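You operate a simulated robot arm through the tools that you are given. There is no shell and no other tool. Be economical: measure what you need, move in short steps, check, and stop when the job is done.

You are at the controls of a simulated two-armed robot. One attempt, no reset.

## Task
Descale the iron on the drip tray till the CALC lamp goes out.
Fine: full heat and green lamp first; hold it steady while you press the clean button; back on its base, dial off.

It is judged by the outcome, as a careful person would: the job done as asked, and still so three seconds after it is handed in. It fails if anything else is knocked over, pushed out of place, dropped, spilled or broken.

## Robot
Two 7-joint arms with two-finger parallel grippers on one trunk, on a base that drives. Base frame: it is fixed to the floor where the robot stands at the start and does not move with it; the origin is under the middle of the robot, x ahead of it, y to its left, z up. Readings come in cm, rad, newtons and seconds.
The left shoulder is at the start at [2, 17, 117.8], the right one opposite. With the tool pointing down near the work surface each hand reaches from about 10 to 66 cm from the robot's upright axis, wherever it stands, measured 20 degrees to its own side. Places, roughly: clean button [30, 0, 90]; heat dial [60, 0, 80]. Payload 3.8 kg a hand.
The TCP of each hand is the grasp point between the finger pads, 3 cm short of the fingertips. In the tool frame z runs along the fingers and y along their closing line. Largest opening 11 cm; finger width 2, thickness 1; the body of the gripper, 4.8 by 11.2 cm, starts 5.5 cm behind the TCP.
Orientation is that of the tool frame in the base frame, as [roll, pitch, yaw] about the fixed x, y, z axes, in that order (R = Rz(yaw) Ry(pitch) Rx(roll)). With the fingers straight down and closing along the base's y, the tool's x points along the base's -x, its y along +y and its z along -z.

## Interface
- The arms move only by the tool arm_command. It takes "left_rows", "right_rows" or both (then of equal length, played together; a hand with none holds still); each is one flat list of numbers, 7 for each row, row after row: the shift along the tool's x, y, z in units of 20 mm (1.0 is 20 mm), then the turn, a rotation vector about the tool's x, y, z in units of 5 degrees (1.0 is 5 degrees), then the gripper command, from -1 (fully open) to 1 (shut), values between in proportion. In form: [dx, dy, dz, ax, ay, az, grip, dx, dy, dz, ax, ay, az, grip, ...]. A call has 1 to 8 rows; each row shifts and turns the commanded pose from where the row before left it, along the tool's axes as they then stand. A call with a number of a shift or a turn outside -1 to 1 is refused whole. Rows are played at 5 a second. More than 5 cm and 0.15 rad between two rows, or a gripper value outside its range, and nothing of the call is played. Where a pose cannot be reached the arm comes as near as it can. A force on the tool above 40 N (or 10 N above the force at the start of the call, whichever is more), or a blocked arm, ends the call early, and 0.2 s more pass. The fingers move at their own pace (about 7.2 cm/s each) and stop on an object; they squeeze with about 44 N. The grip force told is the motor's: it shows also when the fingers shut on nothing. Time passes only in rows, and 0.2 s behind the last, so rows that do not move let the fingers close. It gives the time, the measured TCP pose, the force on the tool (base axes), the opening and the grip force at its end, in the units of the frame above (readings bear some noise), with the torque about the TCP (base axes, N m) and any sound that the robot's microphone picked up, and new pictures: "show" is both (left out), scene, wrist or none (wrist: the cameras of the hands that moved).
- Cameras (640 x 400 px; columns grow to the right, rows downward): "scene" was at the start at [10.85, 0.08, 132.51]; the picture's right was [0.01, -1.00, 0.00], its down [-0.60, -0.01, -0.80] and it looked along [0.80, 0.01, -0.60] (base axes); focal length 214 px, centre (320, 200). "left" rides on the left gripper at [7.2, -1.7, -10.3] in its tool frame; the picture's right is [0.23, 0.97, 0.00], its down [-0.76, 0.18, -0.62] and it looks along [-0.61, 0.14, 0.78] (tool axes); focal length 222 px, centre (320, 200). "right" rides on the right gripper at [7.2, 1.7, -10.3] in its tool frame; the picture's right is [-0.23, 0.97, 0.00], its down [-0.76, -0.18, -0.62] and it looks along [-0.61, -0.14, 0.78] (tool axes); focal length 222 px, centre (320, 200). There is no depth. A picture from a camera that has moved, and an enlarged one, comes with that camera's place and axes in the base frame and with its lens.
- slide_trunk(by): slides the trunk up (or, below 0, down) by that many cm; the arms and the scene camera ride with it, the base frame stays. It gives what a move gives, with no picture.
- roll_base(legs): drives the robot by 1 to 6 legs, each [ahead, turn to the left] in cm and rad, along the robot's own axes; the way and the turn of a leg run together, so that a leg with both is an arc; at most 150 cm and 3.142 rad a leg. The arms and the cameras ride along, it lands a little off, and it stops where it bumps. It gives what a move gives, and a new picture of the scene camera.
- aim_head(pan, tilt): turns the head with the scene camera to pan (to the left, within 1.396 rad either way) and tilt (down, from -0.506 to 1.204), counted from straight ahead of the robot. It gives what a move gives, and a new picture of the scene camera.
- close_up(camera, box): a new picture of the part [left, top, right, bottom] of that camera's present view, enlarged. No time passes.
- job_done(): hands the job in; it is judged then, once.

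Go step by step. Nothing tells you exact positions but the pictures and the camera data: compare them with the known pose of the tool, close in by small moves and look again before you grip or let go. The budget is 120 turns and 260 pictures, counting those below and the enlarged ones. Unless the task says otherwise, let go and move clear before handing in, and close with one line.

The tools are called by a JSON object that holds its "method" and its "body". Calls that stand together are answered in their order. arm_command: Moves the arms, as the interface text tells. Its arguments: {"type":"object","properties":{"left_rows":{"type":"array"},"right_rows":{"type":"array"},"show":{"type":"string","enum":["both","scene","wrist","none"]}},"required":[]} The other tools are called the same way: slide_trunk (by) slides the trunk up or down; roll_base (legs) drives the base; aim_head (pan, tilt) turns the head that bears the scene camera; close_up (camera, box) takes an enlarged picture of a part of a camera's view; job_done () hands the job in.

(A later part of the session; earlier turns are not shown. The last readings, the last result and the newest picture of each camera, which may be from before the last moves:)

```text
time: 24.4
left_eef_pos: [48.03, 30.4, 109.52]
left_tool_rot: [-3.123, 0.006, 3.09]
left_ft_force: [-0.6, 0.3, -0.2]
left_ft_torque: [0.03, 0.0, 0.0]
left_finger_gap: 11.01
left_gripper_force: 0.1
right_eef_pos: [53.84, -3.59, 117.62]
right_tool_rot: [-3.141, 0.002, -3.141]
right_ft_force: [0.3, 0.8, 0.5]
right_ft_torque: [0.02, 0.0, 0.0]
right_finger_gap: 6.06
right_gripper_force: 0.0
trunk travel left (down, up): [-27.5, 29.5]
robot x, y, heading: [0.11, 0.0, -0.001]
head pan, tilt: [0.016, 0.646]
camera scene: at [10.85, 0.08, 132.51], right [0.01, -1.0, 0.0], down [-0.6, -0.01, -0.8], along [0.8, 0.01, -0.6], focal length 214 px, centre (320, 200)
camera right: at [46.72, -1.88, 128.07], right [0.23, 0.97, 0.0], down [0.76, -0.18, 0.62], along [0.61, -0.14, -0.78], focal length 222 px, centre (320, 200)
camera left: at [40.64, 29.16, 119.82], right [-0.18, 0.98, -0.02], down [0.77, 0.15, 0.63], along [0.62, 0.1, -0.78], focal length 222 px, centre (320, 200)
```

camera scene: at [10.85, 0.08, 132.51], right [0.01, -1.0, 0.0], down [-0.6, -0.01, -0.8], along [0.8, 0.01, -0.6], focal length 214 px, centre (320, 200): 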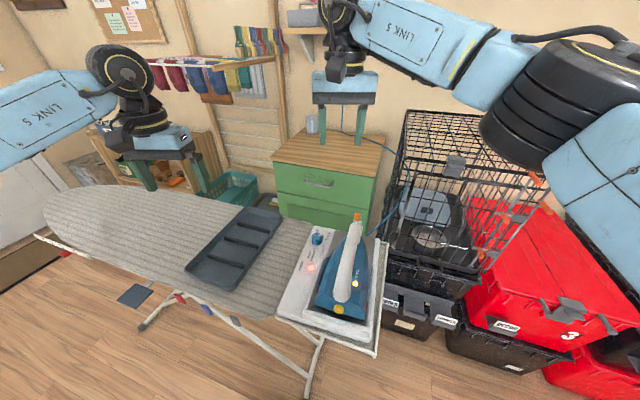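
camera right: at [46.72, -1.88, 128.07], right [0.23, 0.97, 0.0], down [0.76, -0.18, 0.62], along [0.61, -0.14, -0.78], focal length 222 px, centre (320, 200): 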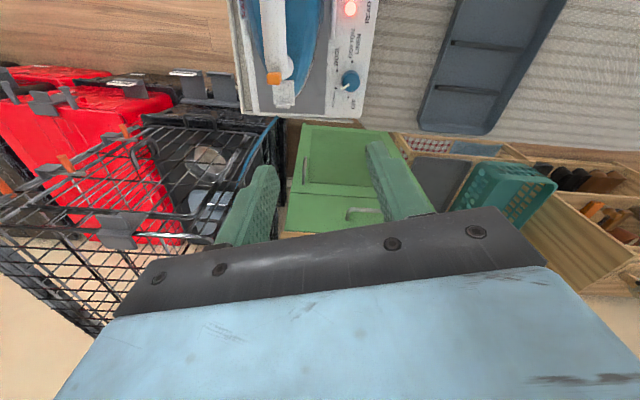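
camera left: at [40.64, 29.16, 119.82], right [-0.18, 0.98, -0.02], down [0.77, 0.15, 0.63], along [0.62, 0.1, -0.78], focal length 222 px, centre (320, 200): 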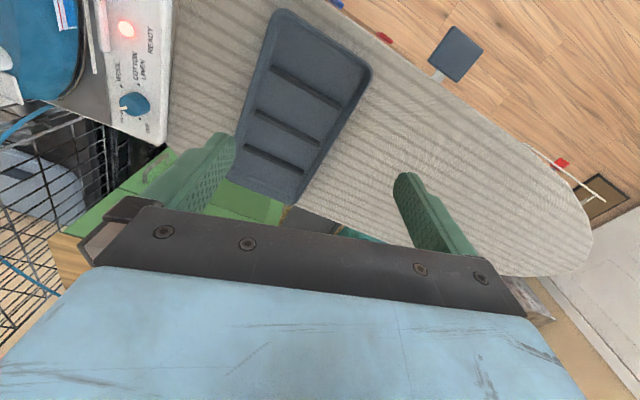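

The dial now sits near [55.6, 1.75]. I bring the right hand over it and down.

{"method": "arm_command", "body": {"right_rows": [-0.44, 0.9, 0.5, 0, 0, 0, -0.1, -0.44, 0.9, 1, 0, 0, 0, -0.1, 0, 0.87, 1, 0, 0, 0, -0.1, 0, 0, 1, 0, 0, 0, -0.1, 0, 0, 1, 0, 0, 0, -0.1, 0, 0, 1, 0, 0, 0, -0.1, 0, 0, 1, 0, 0, 0, -0.1, 0, 0, 1, 0, 0, 0, -0.1], "show": "none"}}

{"method": "arm_command", "body": {"right_rows": [0, 0, 1, 0, 0, 0, -0.1, 0, 0, 1, 0, 0, 0, -0.1, 0, 0, 1, 0, 0, 0, -0.1, 0, 0, 1, 0, 0, 0, -0.1], "show": "both"}}

{"method": "close_up", "body": {"camera": "scene", "box": [280, 180, 400, 255]}}

```text
time: 26.2
left_eef_pos: [48.01, 30.35, 109.48]
left_tool_rot: [-3.123, 0.008, 3.09]
left_ft_force: [-0.3, -0.2, 0.5]
left_ft_torque: [0.0, -0.01, -0.03]
left_finger_gap: 11.0
left_gripper_force: 0.1
right_eef_pos: [55.78, 1.8, 102.69]
right_tool_rot: [-3.141, 0.0, 3.141]
right_ft_force: [-0.2, -0.1, -0.6]
right_ft_torque: [-0.01, 0.0, -0.01]
right_finger_gap: 6.06
right_gripper_force: 0.0
trunk travel left (down, up): [-27.5, 29.5]
robot x, y, heading: [-0.11, -0.2, -0.004]
head pan, tilt: [0.016, 0.646]
```

```text
time: 27.2
left_eef_pos: [48.1, 30.34, 109.49]
left_tool_rot: [-3.123, 0.007, 3.091]
left_ft_force: [-0.1, 0.0, -0.2]
left_ft_torque: [0.01, 0.01, 0.0]
left_finger_gap: 10.99
left_gripper_force: 0.0
right_eef_pos: [55.65, 1.66, 94.81]
right_tool_rot: [-3.139, 0.001, 3.141]
right_ft_force: [0.6, 0.3, -0.6]
right_ft_torque: [0.02, -0.02, 0.0]
right_finger_gap: 6.05
right_gripper_force: 0.0
trunk travel left (down, up): [-27.5, 29.5]
robot x, y, heading: [0.11, 0.33, -0.002]
head pan, tilt: [0.016, 0.646]
camera scene: at [10.85, 0.03, 132.51], right [0.01, -1.0, 0.0], down [-0.6, -0.01, -0.8], along [0.8, 0.01, -0.6], focal length 214 px, centre (320, 200)
camera right: at [48.46, 3.38, 105.18], right [0.23, 0.97, 0.0], down [0.76, -0.18, 0.62], along [0.61, -0.14, -0.78], focal length 222 px, centre (320, 200)
```

scene: 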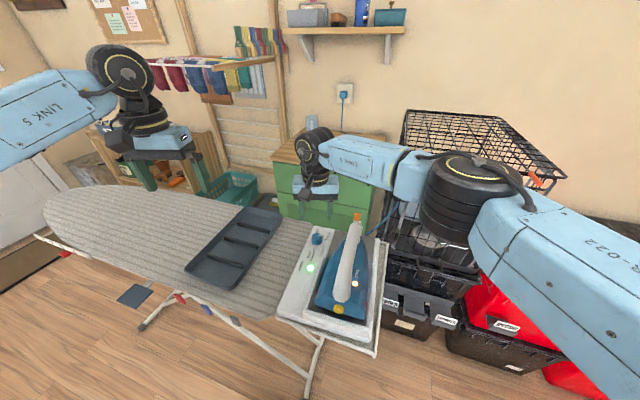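
right: 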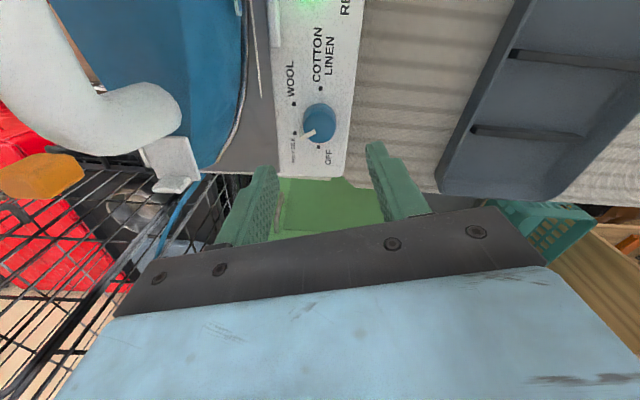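

```text
5.33 times, centred on (340, 218) of scene
camera zoom: at [10.85, 0.03, 132.51], right [0.01, -1.0, 0.0], down [-0.6, -0.01, -0.8], along [0.8, 0.01, -0.6], focal length 1144 px, centre (213, 107)
```

zoom: 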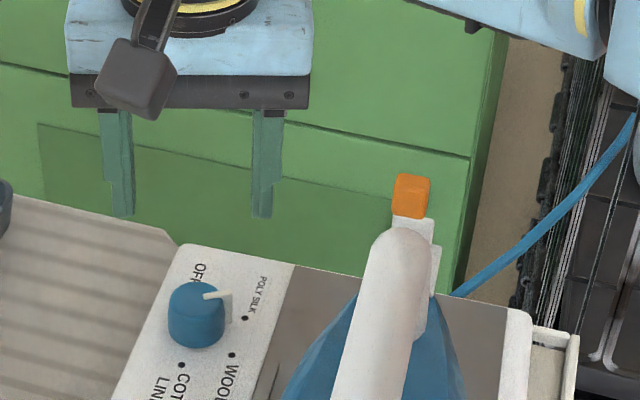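

The dial centre now reads about [56.05, 1.85]. I adjust, go down and grip.

{"method": "arm_command", "body": {"right_rows": [-0.18, 0.1, 1, 0, 0, 0, -0.1, 0, 0, 1, 0, 0, 0, -0.1, 0, 0, 1, 0, 0, 0, -0.1, 0, 0, 1, 0, 0, 0, -0.1, 0, 0, 0.4, 0, 0, 0, -0.1, 0, 0, 0, 0, 0, 0, 0.2, 0, 0, 0, 0, 0, 0, 0.4, 0, 0, 0, 0, 0, 0, 0.4], "show": "wrist"}}

```text
time: 29.0
left_eef_pos: [48.01, 30.3, 109.64]
left_tool_rot: [-3.125, 0.007, 3.09]
left_ft_force: [-0.7, 0.0, 1.3]
left_ft_torque: [0.03, 0.03, 0.05]
left_finger_gap: 10.98
left_gripper_force: 0.0
right_eef_pos: [56.12, 1.78, 85.97]
right_tool_rot: [-3.141, 0.0, 3.141]
right_ft_force: [0.4, -4.2, -0.7]
right_ft_torque: [-0.08, 0.01, -0.02]
right_finger_gap: 3.51
right_gripper_force: 2.0
trunk travel left (down, up): [-27.5, 29.5]
robot x, y, heading: [-0.26, 0.21, -0.001]
head pan, tilt: [0.016, 0.646]
camera right: at [48.86, 3.45, 96.39], right [0.23, 0.97, 0.0], down [0.76, -0.18, 0.62], along [0.61, -0.14, -0.78], focal length 222 px, centre (320, 200)
```

right: 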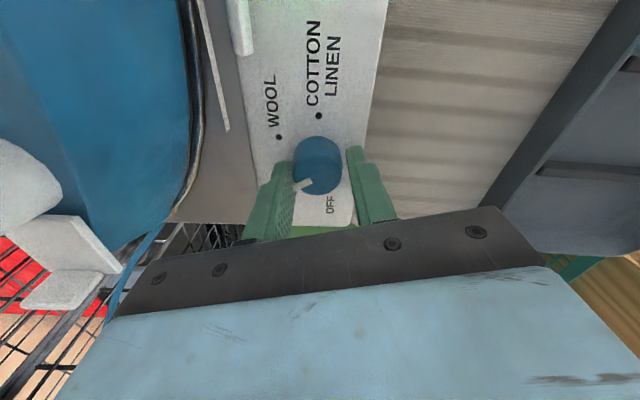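

One pad would land on the pointer tab, so I open and turn the hand 45° clockwise before gripping.

{"method": "arm_command", "body": {"right_rows": [0, 0, 0, 0, 0, 0, -0.1, 0, 0, 0, 0, 0, 1, -0.1, 0, 0, 0, 0, 0, 1, -0.1, 0, 0, 0, 0, 0, 1, -0.1, 0, 0, 0, 0, 0, 1, -0.1, 0, 0, 0, 0, 0, 1, -0.1, 0, 0, 0, 0, 0, 1, -0.1, 0, 0, 0, 0, 0, 1, -0.1], "show": "none"}}

{"method": "arm_command", "body": {"right_rows": [0, 0, 0, 0, 0, 1, -0.1, 0, 0, 0, 0, 0, 1, -0.1, 0, 0, 0, 0, 0, 0, 0.2, 0, 0, 0, 0, 0, 0, 0.4, 0, 0, 0, 0, 0, 0, 0.45], "show": "both"}}

{"method": "close_up", "body": {"camera": "scene", "box": [280, 200, 376, 260]}}

```text
time: 30.8
left_eef_pos: [47.99, 30.26, 109.52]
left_tool_rot: [-3.124, 0.006, 3.089]
left_ft_force: [-0.4, -0.5, -0.4]
left_ft_torque: [0.0, -0.03, -0.04]
left_finger_gap: 11.0
left_gripper_force: 0.1
right_eef_pos: [56.09, 1.87, 85.95]
right_tool_rot: [-3.141, -0.001, 2.528]
right_ft_force: [0.3, -0.6, 0.5]
right_ft_torque: [0.01, 0.04, -0.03]
right_finger_gap: 6.05
right_gripper_force: 0.0
trunk travel left (down, up): [-27.5, 29.5]
robot x, y, heading: [0.21, -0.26, -0.004]
head pan, tilt: [0.016, 0.646]
```

```text
time: 32.0
left_eef_pos: [47.87, 30.29, 109.62]
left_tool_rot: [-3.127, 0.007, 3.09]
left_ft_force: [-0.7, 0.8, -0.3]
left_ft_torque: [-0.01, 0.02, 0.02]
left_finger_gap: 11.0
left_gripper_force: 0.0
right_eef_pos: [56.06, 1.71, 85.93]
right_tool_rot: [3.141, -0.001, 2.355]
right_ft_force: [-6.0, -6.8, 0.4]
right_ft_torque: [-0.23, 0.09, -0.01]
right_finger_gap: 3.45
right_gripper_force: 5.0
trunk travel left (down, up): [-27.5, 29.5]
robot x, y, heading: [0.1, 0.01, -0.007]
head pan, tilt: [0.016, 0.646]
camera scene: at [10.77, -0.05, 132.52], right [0.01, -1.0, 0.0], down [-0.6, -0.01, -0.8], along [0.8, 0.01, -0.6], focal length 214 px, centre (320, 200)
camera right: at [52.1, 8.05, 96.37], right [0.85, 0.53, 0.0], down [0.41, -0.66, 0.62], along [0.33, -0.53, -0.78], focal length 222 px, centre (320, 200)
```

scene: 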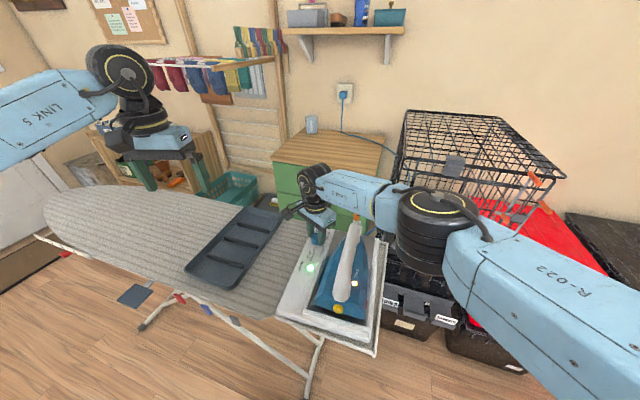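
right: 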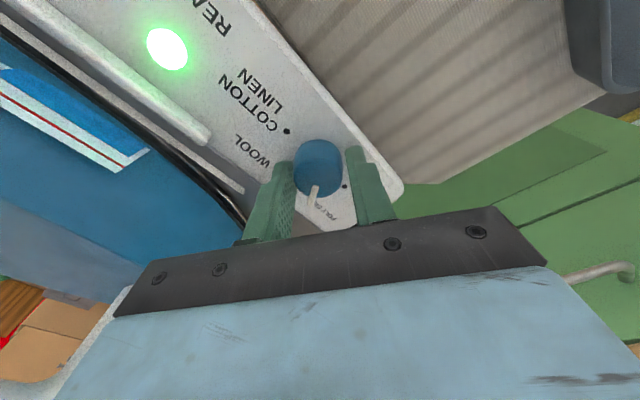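

```text
6.67 times, centred on (328, 230) of scene
camera zoom: at [10.77, -0.05, 132.52], right [0.01, -1.0, 0.0], down [-0.6, -0.01, -0.8], along [0.8, 0.01, -0.6], focal length 1430 px, centre (267, 0)
```

zoom: 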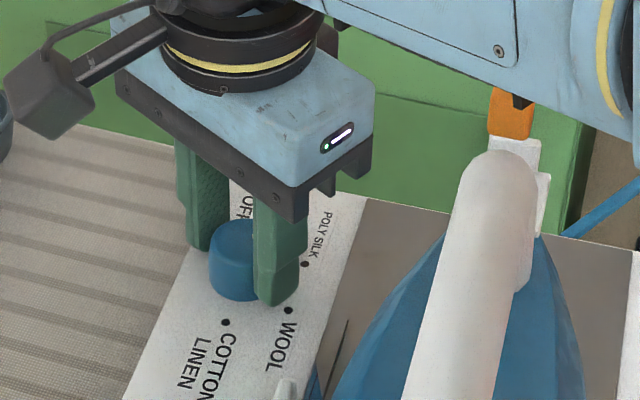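

The pads are off the pointer now. I centre slightly, close and turn on, watching the force.

{"method": "arm_command", "body": {"right_rows": [0, -0.08, 0, 0, 0, 0, 0.6, 0, 0, 0, 0, 0, 0, 1, 0, 0, 0, 0, 0, 1, 1, 0, 0, 0, 0, 0, 1, 1, 0, 0, 0, 0, 0, 1, 1, 0, 0, 0, 0, 0, 1, 1], "show": "scene"}}

{"method": "close_up", "body": {"camera": "scene", "box": [280, 200, 376, 260]}}

```text
time: 33.4
left_eef_pos: [48.12, 30.19, 109.63]
left_tool_rot: [-3.125, 0.006, 3.088]
left_ft_force: [-0.8, 0.6, 0.0]
left_ft_torque: [-0.03, 0.03, 0.01]
left_finger_gap: 10.99
left_gripper_force: 0.1
right_eef_pos: [55.91, 1.65, 86.0]
right_tool_rot: [-3.141, 0.002, 2.005]
right_ft_force: [-4.0, -7.2, -0.3]
right_ft_torque: [-0.3, 0.41, 0.03]
right_finger_gap: 3.14
right_gripper_force: 44.7
trunk travel left (down, up): [-27.5, 29.5]
robot x, y, heading: [0.2, 0.27, -0.002]
head pan, tilt: [0.016, 0.646]
camera scene: at [10.85, -0.06, 132.51], right [0.01, -1.0, 0.0], down [-0.6, -0.01, -0.8], along [0.8, 0.01, -0.6], focal length 214 px, centre (320, 200)
```

scene: 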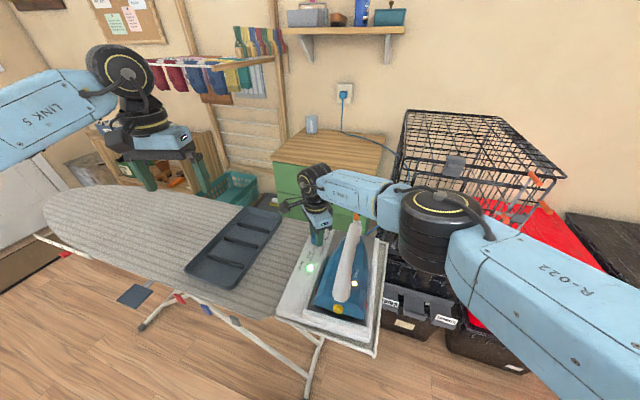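

```text
6.67 times, centred on (328, 230) of scene
camera zoom: at [10.85, -0.06, 132.51], right [0.01, -1.0, 0.0], down [-0.6, -0.01, -0.8], along [0.8, 0.01, -0.6], focal length 1430 px, centre (267, 0)
```

zoom: 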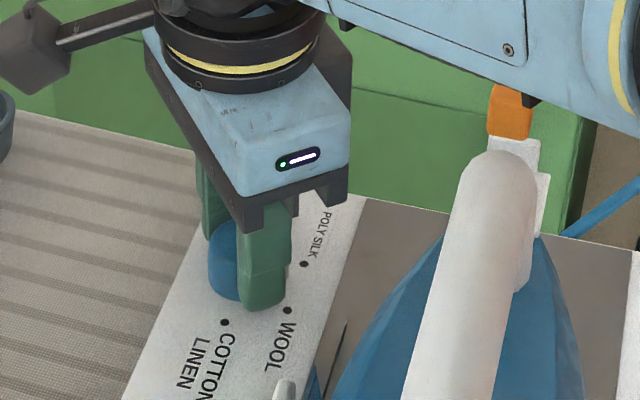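

The turn goes well with little side load. I go on turning.

{"method": "arm_command", "body": {"right_rows": [-0.05, -0.08, 0, 0, 0, 1, 1, 0, 0, 0, 0, 0, 1, 1, 0, 0, 0, 0, 0, 1, 1, 0, 0, 0, 0, 0, 1, 1, 0, 0, 0, 0, 0, 1, 1, 0, 0, 0, 0, 0, 1, 1], "show": "none"}}

{"method": "arm_command", "body": {"right_rows": [0, 0, 0, 0, 0, 1, 1, 0, 0, 0, 0, 0, 1, 1, 0, 0, 0, 0, 0, 1, 1, 0, 0, 0, 0, 0, 1, 1], "show": "both"}}

{"method": "close_up", "body": {"camera": "scene", "box": [280, 200, 376, 260]}}

```text
time: 34.8
left_eef_pos: [48.05, 30.31, 109.47]
left_tool_rot: [-3.125, 0.007, 3.089]
left_ft_force: [-0.4, 0.6, -0.5]
left_ft_torque: [-0.01, -0.01, 0.01]
left_finger_gap: 11.0
left_gripper_force: 0.1
right_eef_pos: [55.99, 1.73, 85.96]
right_tool_rot: [-3.14, -0.003, 1.482]
right_ft_force: [4.6, 3.7, 0.4]
right_ft_torque: [0.33, -0.32, -0.01]
right_finger_gap: 3.14
right_gripper_force: 44.0
trunk travel left (down, up): [-27.5, 29.5]
robot x, y, heading: [-0.42, -0.32, 0.001]
head pan, tilt: [0.016, 0.646]
```

```text
time: 35.8
left_eef_pos: [48.07, 30.27, 109.39]
left_tool_rot: [-3.125, 0.006, 3.089]
left_ft_force: [0.2, 0.5, -0.2]
left_ft_torque: [0.03, -0.01, 0.03]
left_finger_gap: 11.02
left_gripper_force: 0.0
right_eef_pos: [55.87, 1.69, 85.99]
right_tool_rot: [3.141, 0.0, 1.133]
right_ft_force: [5.9, 4.0, -0.1]
right_ft_torque: [0.9, -0.15, 0.02]
right_finger_gap: 3.13
right_gripper_force: 44.2
trunk travel left (down, up): [-27.5, 29.5]
robot x, y, heading: [0.01, -0.08, -0.003]
head pan, tilt: [0.016, 0.646]
camera scene: at [10.93, 0.08, 132.51], right [0.01, -1.0, 0.0], down [-0.6, -0.01, -0.8], along [0.8, 0.01, -0.6], focal length 214 px, centre (320, 200)
camera right: at [60.55, 7.48, 96.39], right [0.79, -0.62, 0.0], down [-0.48, -0.61, 0.62], along [-0.39, -0.49, -0.78], focal length 222 px, centre (320, 200)
```

scene: 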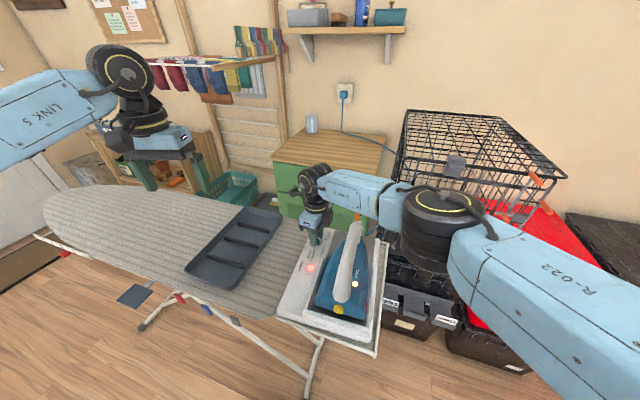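
right: 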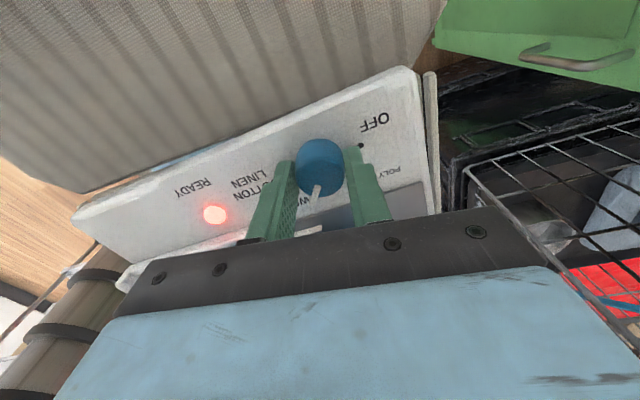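

```text
6.67 times, centred on (328, 230) of scene
camera zoom: at [10.93, 0.08, 132.51], right [0.01, -1.0, 0.0], down [-0.6, -0.01, -0.8], along [0.8, 0.01, -0.6], focal length 1430 px, centre (267, 0)
```

zoom: 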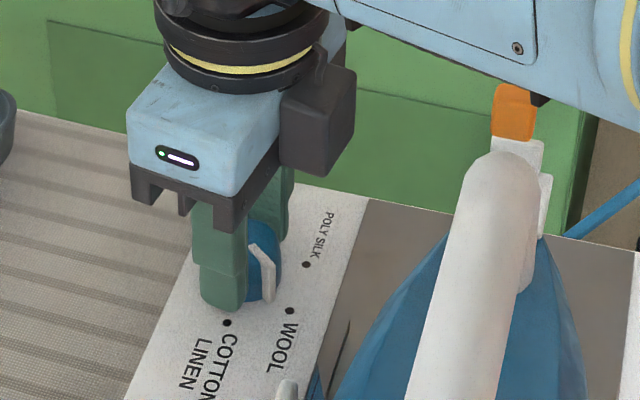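

The pointer is at WOOL and the lamp is red again. I turn the remaining ~53° with care for reach.

{"method": "arm_command", "body": {"right_rows": [0.07, 0.03, 0, 0, 0, 1, 1, 0, 0, 0, 0, 0, 1, 1, 0, 0, 0, 0, 0, 1, 1, 0, 0, 0, 0, 0, 1, 1], "show": "none"}}

{"method": "arm_command", "body": {"right_rows": [0, 0, 0, 0, 0, 1, 1, 0, 0, 0, 0, 0, 1, 1, 0, 0, 0, 0, 0, 1, 1, 0, 0, 0, 0, 0, 1, 1, 0, 0, 0, 0, 0, 1, 1], "show": "wrist"}}

{"method": "close_up", "body": {"camera": "scene", "box": [280, 200, 376, 260]}}

```text
time: 36.8
left_eef_pos: [48.1, 30.26, 109.53]
left_tool_rot: [-3.124, 0.008, 3.088]
left_ft_force: [-0.3, -0.2, 0.5]
left_ft_torque: [0.0, 0.0, 0.05]
left_finger_gap: 10.99
left_gripper_force: 0.0
right_eef_pos: [55.97, 1.68, 85.95]
right_tool_rot: [-3.141, 0.0, 0.783]
right_ft_force: [-2.7, 1.1, -0.1]
right_ft_torque: [-0.03, 0.18, 0.01]
right_finger_gap: 3.13
right_gripper_force: 44.2
trunk travel left (down, up): [-27.5, 29.5]
robot x, y, heading: [-0.39, -0.24, -0.001]
head pan, tilt: [0.016, 0.646]
```

```text
time: 38.0
left_eef_pos: [48.07, 30.25, 109.61]
left_tool_rot: [-3.125, 0.007, 3.089]
left_ft_force: [0.0, 0.5, -0.3]
left_ft_torque: [-0.03, 0.02, 0.0]
left_finger_gap: 11.0
left_gripper_force: 0.1
right_eef_pos: [55.96, 1.68, 85.89]
right_tool_rot: [-3.141, 0.002, 0.348]
right_ft_force: [-4.1, -1.9, 0.4]
right_ft_torque: [-0.21, 0.56, 0.0]
right_finger_gap: 3.13
right_gripper_force: 44.4
trunk travel left (down, up): [-27.5, 29.5]
robot x, y, heading: [-0.06, -0.0, -0.001]
head pan, tilt: [0.016, 0.646]
camera right: at [63.35, 2.51, 96.39], right [0.12, -0.99, 0.0], down [-0.78, -0.09, 0.62], along [-0.62, -0.07, -0.78], focal length 222 px, centre (320, 200)
```

right: 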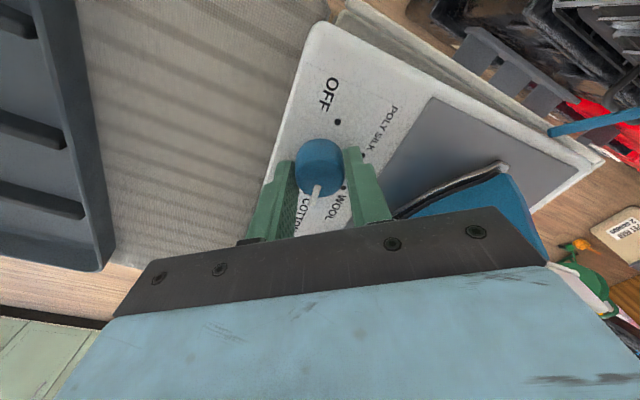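

```text
6.67 times, centred on (328, 230) of scene
camera zoom: at [10.83, 0.0, 132.51], right [0.01, -1.0, 0.0], down [-0.6, -0.01, -0.8], along [0.8, 0.01, -0.6], focal length 1430 px, centre (267, 0)
```

zoom: 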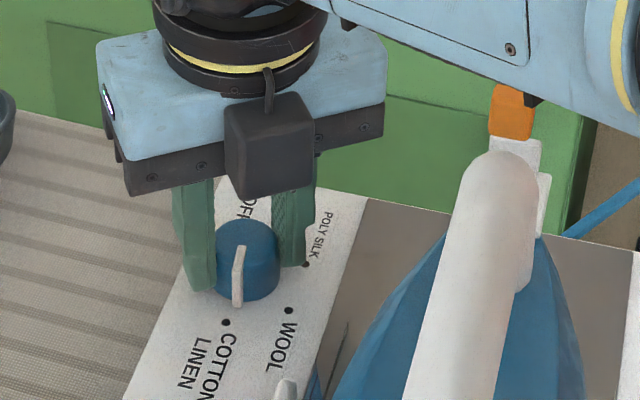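

The pointer is just short of COTTON/LINEN; two and a half more steps.

{"method": "arm_command", "body": {"right_rows": [0.0, 0.0, 0, 0, 0, 1, 1, 0, 0, 0, 0, 0, 1, 1, 0, 0, 0, 0, 0, 0.4, 1], "show": "wrist"}}

{"method": "close_up", "body": {"camera": "scene", "box": [280, 200, 376, 260]}}

```text
time: 38.8
left_eef_pos: [48.1, 30.22, 109.37]
left_tool_rot: [-3.125, 0.007, 3.09]
left_ft_force: [-0.5, 0.5, -0.7]
left_ft_torque: [0.0, -0.02, 0.01]
left_finger_gap: 11.01
left_gripper_force: 0.0
right_eef_pos: [55.91, 1.78, 85.99]
right_tool_rot: [3.141, -0.002, 0.138]
right_ft_force: [-1.7, -2.4, 0.0]
right_ft_torque: [-0.01, -0.23, 0.74]
right_finger_gap: 3.16
right_gripper_force: 44.5
trunk travel left (down, up): [-27.5, 29.5]
robot x, y, heading: [-0.26, -0.25, 0.001]
head pan, tilt: [0.016, 0.646]
camera right: at [63.44, 0.97, 96.42], right [-0.09, -1.0, 0.0], down [-0.78, 0.07, 0.62], along [-0.62, 0.06, -0.78], focal length 222 px, centre (320, 200)
```

right: 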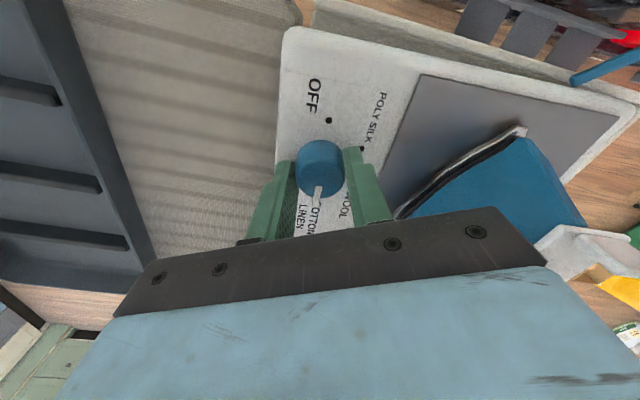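

```text
6.67 times, centred on (328, 230) of scene
camera zoom: at [10.88, 0.0, 132.51], right [0.01, -1.0, 0.0], down [-0.6, -0.01, -0.8], along [0.8, 0.01, -0.6], focal length 1430 px, centre (267, 0)
```

zoom: 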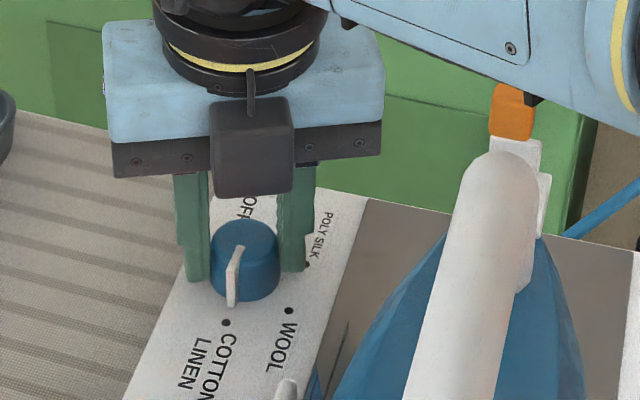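

The stop is reached with the pointer at COTTON/LINEN and the lamp red. I let go, rise, and start unwinding the wrist while it heats.

{"method": "arm_command", "body": {"right_rows": [0, 0, 0, 0, 0, 0, 0.3, 0, 0, 0, 0, 0, 0, -0.1, 0, 0, -0.5, 0, 0, 0, -0.1, 0, 0, -1, 0, 0, -1, -0.1, 0, 0, -1, 0, 0, -1, -0.1, 0, 0, -1, 0, 0, -1, -0.1, 0, 0, -1, 0, 0, -1, -0.1, 0, 0, -1, 0, 0, -1, -0.1], "show": "none"}}

{"method": "arm_command", "body": {"right_rows": [0, 0, -1, 0, 0, -1, -0.1, 0, 0, -1, 0, 0, -1, -0.1, 0, 0, -1, 0, 0, -1, -0.1, 0, 0, -1, 0, 0, -1, -0.1, 0, 0, -1, 0, 0, -1, -0.1, 0, 0, 0, 0, 0, -1, -0.1, 0, 0, 0, 0, 0, -1, -0.1, 0, 0, 0, 0, 0, -1, -0.1], "show": "none"}}

{"method": "arm_command", "body": {"right_rows": [0, 0, 0, 0, 0, -1, -0.1, 0, 0, 0, 0, 0, -1, -0.1, 0, 0, 0, 0, 0, -1, -0.1, 0, 0, 0, 0, 0, -1, -0.1, 0, 0, 0, 0, 0, -1, -0.1, 0, 0, 0, 0, 0, -1, -0.1, 0, 0, 0, 0, 0, -1, -0.1, 0, 0, 0, 0, 0, -1, -0.1], "show": "none"}}

{"method": "arm_command", "body": {"right_rows": [0, 0, 0, 0, 0, -1, -0.1, 0, 0, 0, 0, 0, -1, -0.1, 0, 0, 0, 0, 0, -1, -0.1, 0, 0, 0, 0, 0, -1, -0.1, 0, 0, 0, 0, 0, -1, -0.1, 0, 0, 0, 0, 0, -1, -0.1, 0, 0, 0, 0, 0, -1, -0.1, 0, 0, 0, 0, 0, -1, -0.1], "show": "both"}}

```text
time: 40.6
left_eef_pos: [48.02, 30.28, 109.55]
left_tool_rot: [-3.125, 0.007, 3.088]
left_ft_force: [-0.5, -0.9, -0.8]
left_ft_torque: [0.01, 0.03, 0.0]
left_finger_gap: 11.0
left_gripper_force: 0.0
right_eef_pos: [56.07, 1.64, 96.97]
right_tool_rot: [-3.141, 0.001, 0.577]
right_ft_force: [-0.5, -0.3, 0.2]
right_ft_torque: [0.04, 0.01, -0.01]
right_finger_gap: 6.04
right_gripper_force: 0.0
trunk travel left (down, up): [-27.5, 29.5]
robot x, y, heading: [0.08, -0.13, 0.0]
head pan, tilt: [0.016, 0.646]
```

```text
time: 42.4
left_eef_pos: [48.05, 30.28, 109.56]
left_tool_rot: [-3.124, 0.007, 3.089]
left_ft_force: [0.2, -0.3, -0.4]
left_ft_torque: [-0.01, 0.01, -0.02]
left_finger_gap: 11.0
left_gripper_force: 0.0
right_eef_pos: [56.13, 1.66, 107.0]
right_tool_rot: [-3.14, 0.0, 1.276]
right_ft_force: [0.9, -0.1, -0.2]
right_ft_torque: [0.0, -0.01, -0.01]
right_finger_gap: 6.05
right_gripper_force: 0.1
trunk travel left (down, up): [-27.5, 29.5]
robot x, y, heading: [0.44, 0.04, -0.001]
head pan, tilt: [0.016, 0.646]
```

```text
time: 44.2
left_eef_pos: [48.08, 30.32, 109.57]
left_tool_rot: [-3.125, 0.008, 3.09]
left_ft_force: [-0.4, -0.4, 0.1]
left_ft_torque: [-0.02, 0.02, 0.01]
left_finger_gap: 10.99
left_gripper_force: 0.0
right_eef_pos: [55.95, 1.67, 106.89]
right_tool_rot: [3.141, 0.0, 1.974]
right_ft_force: [-0.8, 1.0, 0.4]
right_ft_torque: [-0.01, 0.0, 0.01]
right_finger_gap: 6.05
right_gripper_force: 0.1
trunk travel left (down, up): [-27.5, 29.5]
robot x, y, heading: [0.36, 0.11, -0.002]
head pan, tilt: [0.016, 0.646]
```

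```text
time: 46.0
left_eef_pos: [47.89, 30.33, 109.58]
left_tool_rot: [-3.124, 0.008, 3.09]
left_ft_force: [0.6, 0.2, -0.1]
left_ft_torque: [0.0, 0.03, 0.0]
left_finger_gap: 11.0
left_gripper_force: 0.1
right_eef_pos: [55.97, 1.7, 106.86]
right_tool_rot: [-3.141, 0.0, 2.671]
right_ft_force: [-1.1, 0.8, 0.0]
right_ft_torque: [-0.04, 0.0, 0.01]
right_finger_gap: 6.04
right_gripper_force: 0.1
trunk travel left (down, up): [-27.5, 29.5]
robot x, y, heading: [-0.35, -0.25, 0.002]
head pan, tilt: [0.016, 0.646]
camera scene: at [10.84, 0.03, 132.51], right [0.01, -1.0, 0.0], down [-0.6, -0.01, -0.8], along [0.8, 0.01, -0.6], focal length 214 px, centre (320, 200)
camera right: at [50.28, 6.46, 117.4], right [0.64, 0.77, 0.0], down [0.6, -0.5, 0.62], along [0.48, -0.4, -0.78], focal length 222 px, centre (320, 200)
```

scene: 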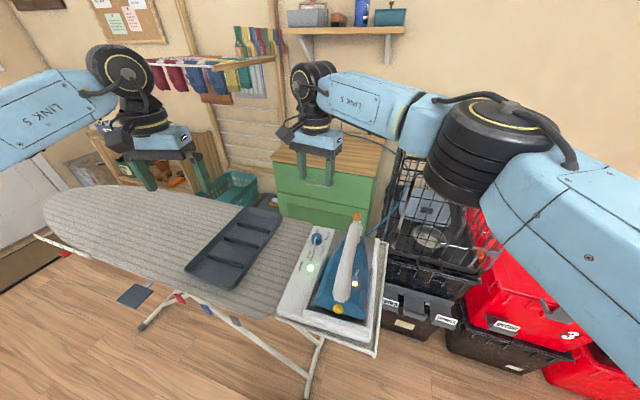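
right: 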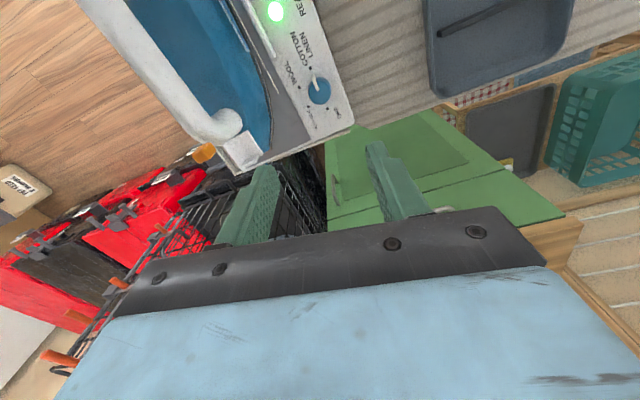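

The lamp is green with the dial at COTTON/LINEN. I now bring the right hand over the handle of the iron to measure it.

{"method": "arm_command", "body": {"right_rows": [0.69, -0.85, 0, 0, 0, 0, -1, 0.69, -0.85, 0, 0, 0, 0, -1, 0.69, -0.85, 0, 0, 0, 0, -1, 0.69, -0.85, 0, 0, 0, 0, -1, 0.69, -0.85, 0, 0, 0, 0, -1, 0.69, -0.85, 0, 0, 0, 0, -1, 0.69, -0.85, 0, 0, 0, 0, -1, 0, 0, 0, 0, 0, -1, -1], "show": "both"}}

{"method": "close_up", "body": {"camera": "scene", "box": [270, 200, 398, 328]}}

{"method": "close_up", "body": {"camera": "left", "box": [0, 0, 200, 125]}}

```text
time: 47.8
left_eef_pos: [48.19, 30.28, 109.54]
left_tool_rot: [-3.124, 0.009, 3.089]
left_ft_force: [0.4, -0.3, 0.1]
left_ft_torque: [0.01, 0.02, 0.01]
left_finger_gap: 10.99
left_gripper_force: 0.0
right_eef_pos: [41.98, -4.46, 106.96]
right_tool_rot: [-3.142, 0.001, 2.758]
right_ft_force: [0.0, -0.4, 0.3]
right_ft_torque: [0.01, 0.05, -0.01]
right_finger_gap: 10.98
right_gripper_force: 0.1
trunk travel left (down, up): [-27.5, 29.5]
robot x, y, heading: [-0.29, -0.11, -0.001]
head pan, tilt: [0.016, 0.646]
camera scene: at [10.86, 0.04, 132.51], right [0.01, -1.0, 0.0], down [-0.6, -0.01, -0.8], along [0.8, 0.01, -0.6], focal length 214 px, centre (320, 200)
camera right: at [35.85, -0.24, 117.37], right [0.58, 0.82, 0.0], down [0.64, -0.45, 0.62], along [0.51, -0.36, -0.78], focal length 222 px, centre (320, 200)
```

scene: 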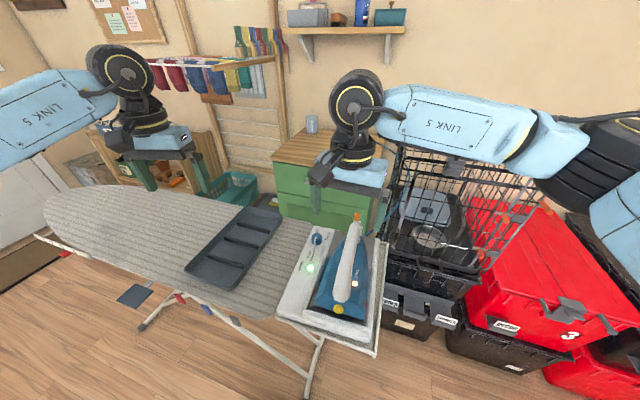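
right: 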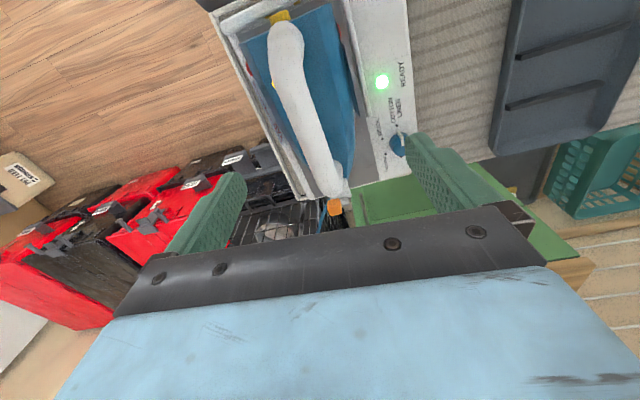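

```text
3.12 times, centred on (334, 264) of scene
camera zoom: at [10.86, 0.04, 132.51], right [0.01, -1.0, 0.0], down [-0.6, -0.01, -0.8], along [0.8, 0.01, -0.6], focal length 670 px, centre (276, 0)
```

zoom: 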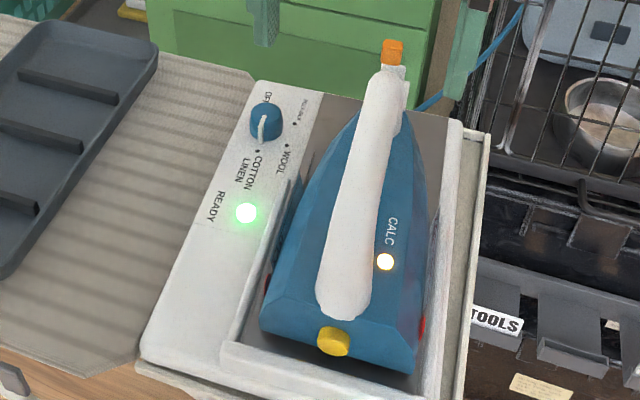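

```text
3.20 times, centred on (100, 62) of left
camera zoom: at [40.65, 29.1, 119.83], right [-0.18, 0.98, -0.02], down [0.77, 0.15, 0.63], along [0.62, 0.1, -0.78], focal length 711 px, centre (1024, 640)
```

zoom: 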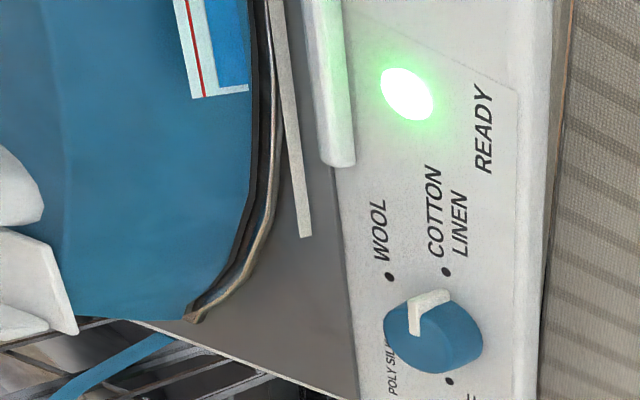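

The handle runs from about [34.8, -3] to [46.6, -6.7], bar at z ≈ 95.5, yaw about −17°. I align over its middle and lower towards it.

{"method": "arm_command", "body": {"right_rows": [0.085, -0.43, 0.5, 0, 0, -0.9, -1, 0, 0, 1, 0, 0, 0, -1, 0, 0, 1, 0, 0, 0, -1, 0, 0, 1, 0, 0, 0, -1], "show": "both"}}

{"method": "close_up", "body": {"camera": "scene", "box": [290, 190, 402, 302]}}

```text
time: 48.8
left_eef_pos: [47.93, 30.29, 109.49]
left_tool_rot: [-3.124, 0.006, 3.089]
left_ft_force: [-0.7, 0.5, 0.4]
left_ft_torque: [-0.01, 0.01, 0.01]
left_finger_gap: 11.02
left_gripper_force: 0.1
right_eef_pos: [41.56, -5.28, 100.0]
right_tool_rot: [3.141, 0.001, 2.836]
right_ft_force: [-1.2, 0.4, -0.4]
right_ft_torque: [0.0, 0.02, -0.02]
right_finger_gap: 11.01
right_gripper_force: 0.1
trunk travel left (down, up): [-27.5, 29.5]
robot x, y, heading: [0.58, 0.08, -0.004]
head pan, tilt: [0.016, 0.646]
camera scene: at [10.86, 0.02, 132.51], right [0.01, -1.0, 0.0], down [-0.6, -0.01, -0.8], along [0.8, 0.01, -0.6], focal length 214 px, centre (320, 200)
camera right: at [35.1, -1.51, 110.38], right [0.51, 0.86, 0.0], down [0.67, -0.4, 0.62], along [0.54, -0.32, -0.78], focal length 222 px, centre (320, 200)
```

scene: 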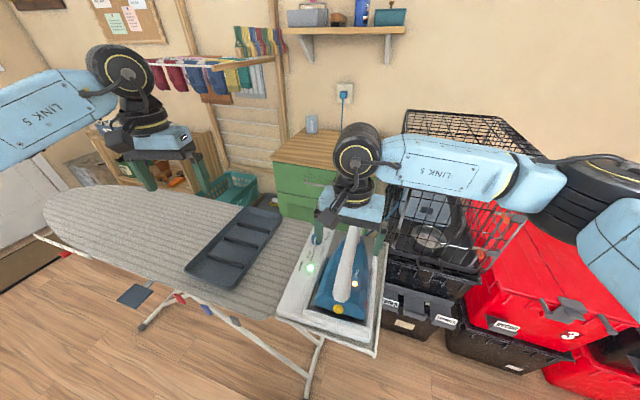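
right: 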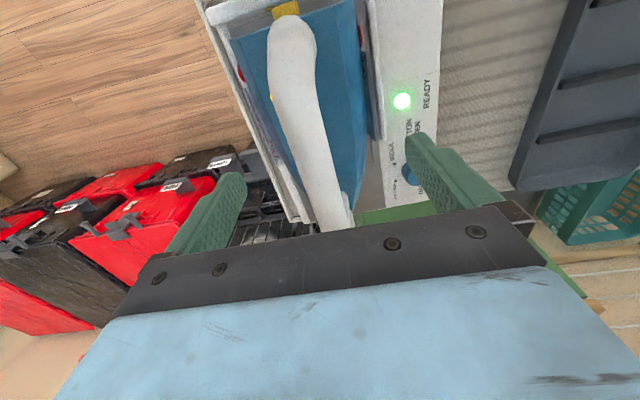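

```text
3.57 times, centred on (346, 246) of scene
camera zoom: at [10.86, 0.02, 132.51], right [0.01, -1.0, 0.0], down [-0.6, -0.01, -0.8], along [0.8, 0.01, -0.6], focal length 766 px, centre (227, 36)
```

zoom: 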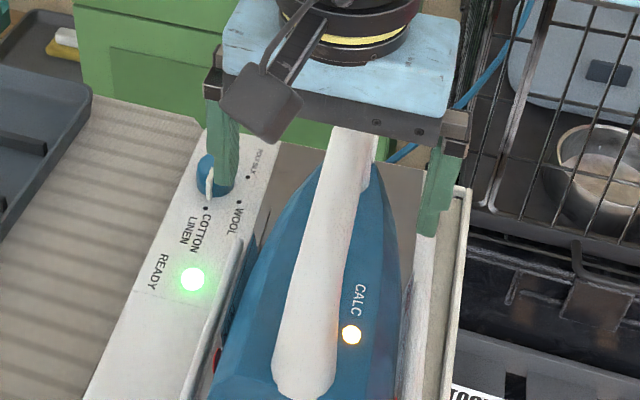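

The fingers straddle the handle. I lower to 95.8 and close on the bar.

{"method": "arm_command", "body": {"right_rows": [0, 0, 1, 0, 0, 0, -1, 0, 0, 1, 0, 0, 0, -1, 0, 0, 0.1, 0, 0, 0, -1, 0, 0, 0, 0, 0, 0, -0.2, 0, 0, 0, 0, 0, 0, 0.2, 0, 0, 0, 0, 0, 0, 0.3], "show": "both"}}

{"method": "close_up", "body": {"camera": "scene", "box": [290, 190, 402, 302]}}

```text
time: 50.2
left_eef_pos: [47.95, 30.25, 109.54]
left_tool_rot: [-3.124, 0.006, 3.091]
left_ft_force: [0.1, 0.4, 0.5]
left_ft_torque: [0.0, -0.01, -0.02]
left_finger_gap: 11.01
left_gripper_force: 0.0
right_eef_pos: [41.57, -5.22, 95.77]
right_tool_rot: [-3.142, 0.0, 2.835]
right_ft_force: [-1.6, -0.7, -1.6]
right_ft_torque: [0.01, -0.02, 0.0]
right_finger_gap: 3.93
right_gripper_force: 0.2
trunk travel left (down, up): [-27.5, 29.5]
robot x, y, heading: [-0.08, 0.16, 0.001]
head pan, tilt: [0.016, 0.646]
camera scene: at [10.84, 0.01, 132.51], right [0.01, -1.0, 0.0], down [-0.6, -0.01, -0.8], along [0.8, 0.01, -0.6], focal length 214 px, centre (320, 200)
camera right: at [35.09, -1.48, 106.19], right [0.51, 0.86, 0.0], down [0.67, -0.4, 0.62], along [0.54, -0.32, -0.78], focal length 222 px, centre (320, 200)
```

scene: 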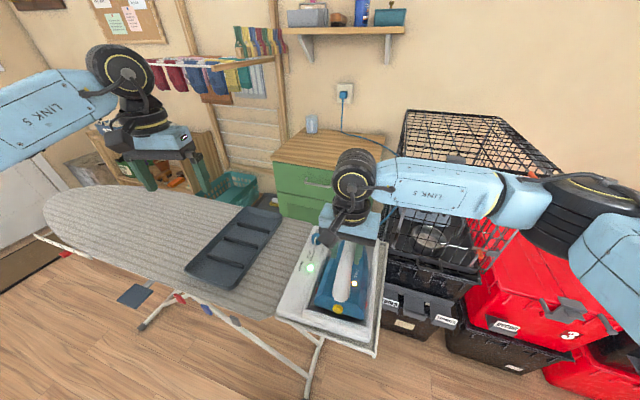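
right: 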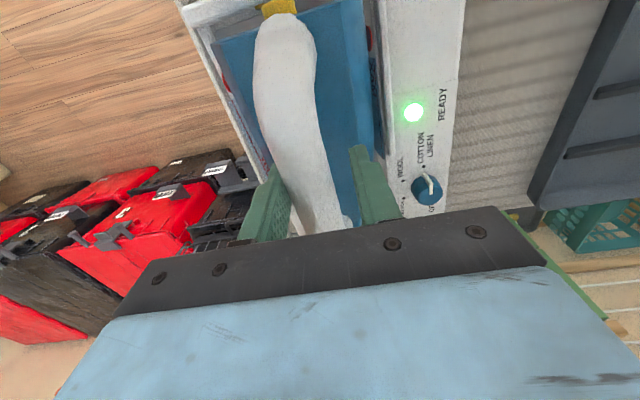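

```text
3.57 times, centred on (346, 246) of scene
camera zoom: at [10.84, 0.01, 132.51], right [0.01, -1.0, 0.0], down [-0.6, -0.01, -0.8], along [0.8, 0.01, -0.6], focal length 766 px, centre (227, 36)
```

zoom: 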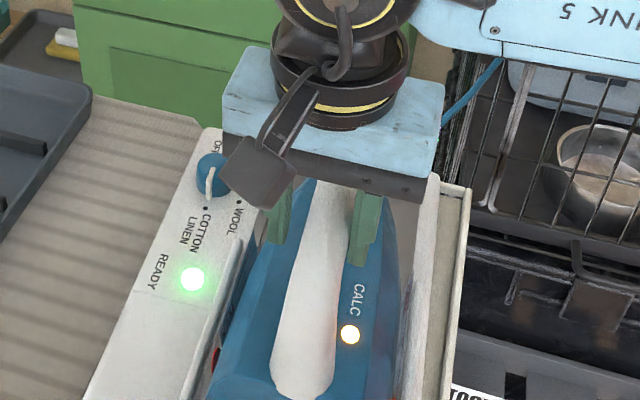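

Well centred. I close firmly and check the grip, then lift a little.

{"method": "arm_command", "body": {"right_rows": [0, 0, 0, 0, 0, 0, 0.6, 0, 0, 0, 0, 0, 0, 1, 0, 0, 0, 0, 0, 0, 1, 0, 0, -0.25, 0, 0, 0, 1, 0, 0, -0.5, 0, 0, 0, 1, 0, 0, -0.5, 0, 0, 0, 1], "show": "both"}}

{"method": "close_up", "body": {"camera": "scene", "box": [270, 200, 398, 328]}}

```text
time: 51.6
left_eef_pos: [48.13, 30.32, 109.61]
left_tool_rot: [-3.124, 0.007, 3.089]
left_ft_force: [-0.3, 0.3, 0.6]
left_ft_torque: [0.03, 0.01, 0.03]
left_finger_gap: 11.01
left_gripper_force: 0.0
right_eef_pos: [41.49, -5.25, 98.22]
right_tool_rot: [3.141, -0.002, 2.837]
right_ft_force: [1.1, 0.4, -11.8]
right_ft_torque: [0.07, 0.31, 0.01]
right_finger_gap: 2.66
right_gripper_force: 43.9
trunk travel left (down, up): [-27.5, 29.5]
robot x, y, heading: [-0.28, -0.08, -0.002]
head pan, tilt: [0.016, 0.646]
camera scene: at [10.91, 0.02, 132.5], right [0.01, -1.0, 0.0], down [-0.6, -0.01, -0.8], along [0.8, 0.01, -0.6], focal length 214 px, centre (320, 200)
camera right: at [35.11, -1.46, 108.65], right [0.51, 0.86, 0.0], down [0.67, -0.4, 0.62], along [0.53, -0.32, -0.78], focal length 222 px, centre (320, 200)
```

scene: 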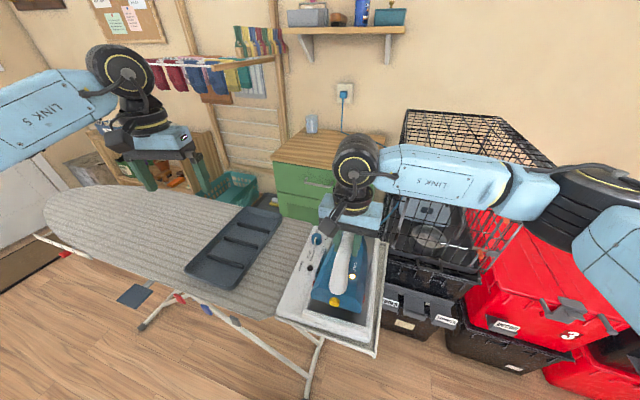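
right: 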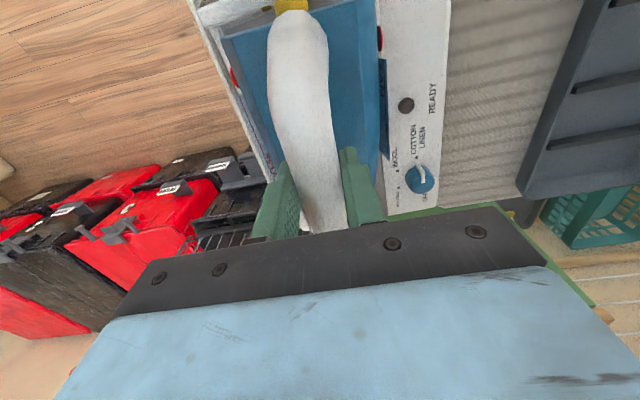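

```text
3.12 times, centred on (334, 264) of scene
camera zoom: at [10.91, 0.02, 132.5], right [0.01, -1.0, 0.0], down [-0.6, -0.01, -0.8], along [0.8, 0.01, -0.6], focal length 670 px, centre (276, 0)
```

zoom: 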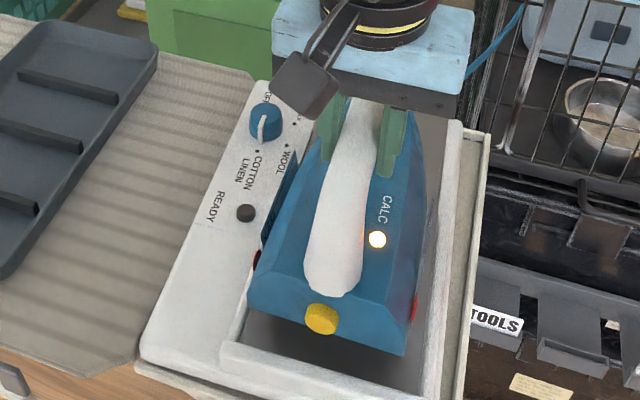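

The iron lifts cleanly (about 1.2 kg), but READY went dark off its base, so it starts cooling once lifted. I set it back to reheat and first turn the robot so the tray is within both hands' reach, so the carry can be quick.

{"method": "arm_command", "body": {"right_rows": [0, 0, 0.5, 0, 0, 0, 1, 0, 0, 0.5, 0, 0, 0, 1, 0, 0, 0.2, 0, 0, 0, 1, 0, 0, 0, 0, 0, 0, 1], "show": "scene"}}

{"method": "close_up", "body": {"camera": "scene", "box": [270, 200, 398, 328]}}

```text
time: 52.6
left_eef_pos: [48.04, 30.24, 109.61]
left_tool_rot: [-3.124, 0.008, 3.09]
left_ft_force: [-0.2, -0.2, 0.3]
left_ft_torque: [-0.01, 0.05, -0.02]
left_finger_gap: 11.02
left_gripper_force: 0.0
right_eef_pos: [41.6, -5.18, 95.95]
right_tool_rot: [-3.141, 0.0, 2.836]
right_ft_force: [0.4, 0.3, -11.5]
right_ft_torque: [0.08, 0.33, -0.01]
right_finger_gap: 2.65
right_gripper_force: 43.6
trunk travel left (down, up): [-27.5, 29.5]
robot x, y, heading: [0.11, 0.07, -0.0]
head pan, tilt: [0.016, 0.646]
camera scene: at [10.92, 0.01, 132.5], right [0.01, -1.0, 0.0], down [-0.6, -0.01, -0.8], along [0.8, 0.01, -0.6], focal length 214 px, centre (320, 200)
```

scene: 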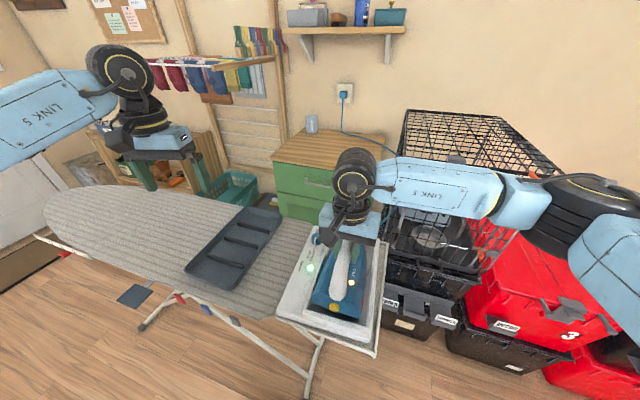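

```text
3.12 times, centred on (334, 264) of scene
camera zoom: at [10.92, 0.01, 132.5], right [0.01, -1.0, 0.0], down [-0.6, -0.01, -0.8], along [0.8, 0.01, -0.6], focal length 670 px, centre (276, 0)
```

zoom: 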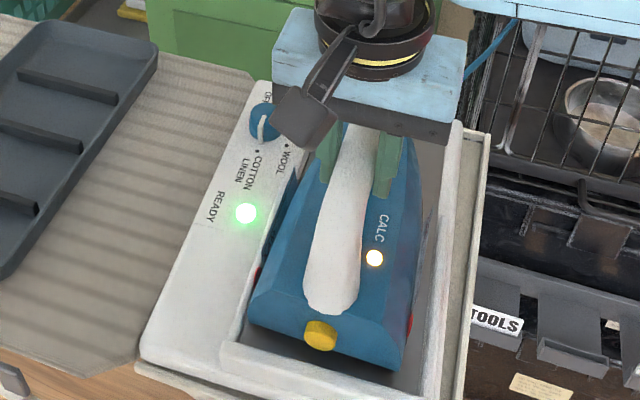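

Closing had pulled the iron about 1 cm to the left, so while it still hangs I shift it back, then set it down and let go.

{"method": "arm_command", "body": {"right_rows": [0, -0.3, -0.15, 0, 0, 0, 1, 0, -0.3, 0, 0, 0, 0, 1, 0, 0, 0.15, 0, 0, 0, 1, 0, 0, 0.1, 0, 0, 0, 1, 0, 0, 0, 0, 0, 0, 1], "show": "none"}}

{"method": "close_up", "body": {"camera": "scene", "box": [270, 200, 398, 328]}}

```text
time: 53.8
left_eef_pos: [48.03, 30.49, 109.53]
left_tool_rot: [-3.125, 0.008, 3.089]
left_ft_force: [0.3, -0.5, 0.1]
left_ft_torque: [0.01, -0.02, 0.0]
left_finger_gap: 11.01
left_gripper_force: 0.0
right_eef_pos: [41.38, -6.49, 95.89]
right_tool_rot: [3.139, 0.003, 2.835]
right_ft_force: [0.8, -0.2, -1.0]
right_ft_torque: [-0.18, 0.64, 0.04]
right_finger_gap: 2.68
right_gripper_force: 44.4
trunk travel left (down, up): [-27.5, 29.5]
robot x, y, heading: [0.13, 0.02, 0.006]
head pan, tilt: [0.016, 0.646]
```

```text
3.12 times, centred on (334, 264) of scene
camera zoom: at [10.87, 0.01, 132.52], right [0.01, -1.0, 0.0], down [-0.6, -0.01, -0.8], along [0.8, 0.01, -0.6], focal length 670 px, centre (276, 0)
```

zoom: 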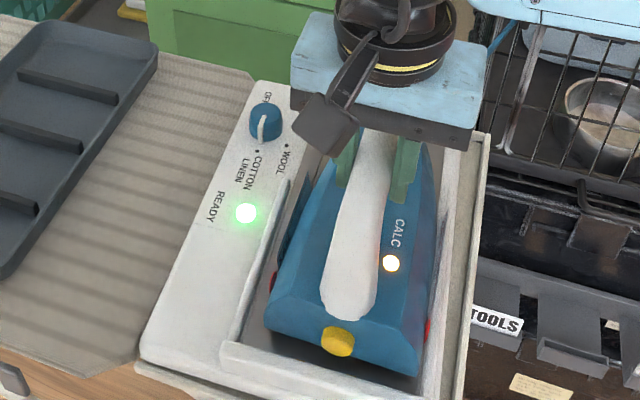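

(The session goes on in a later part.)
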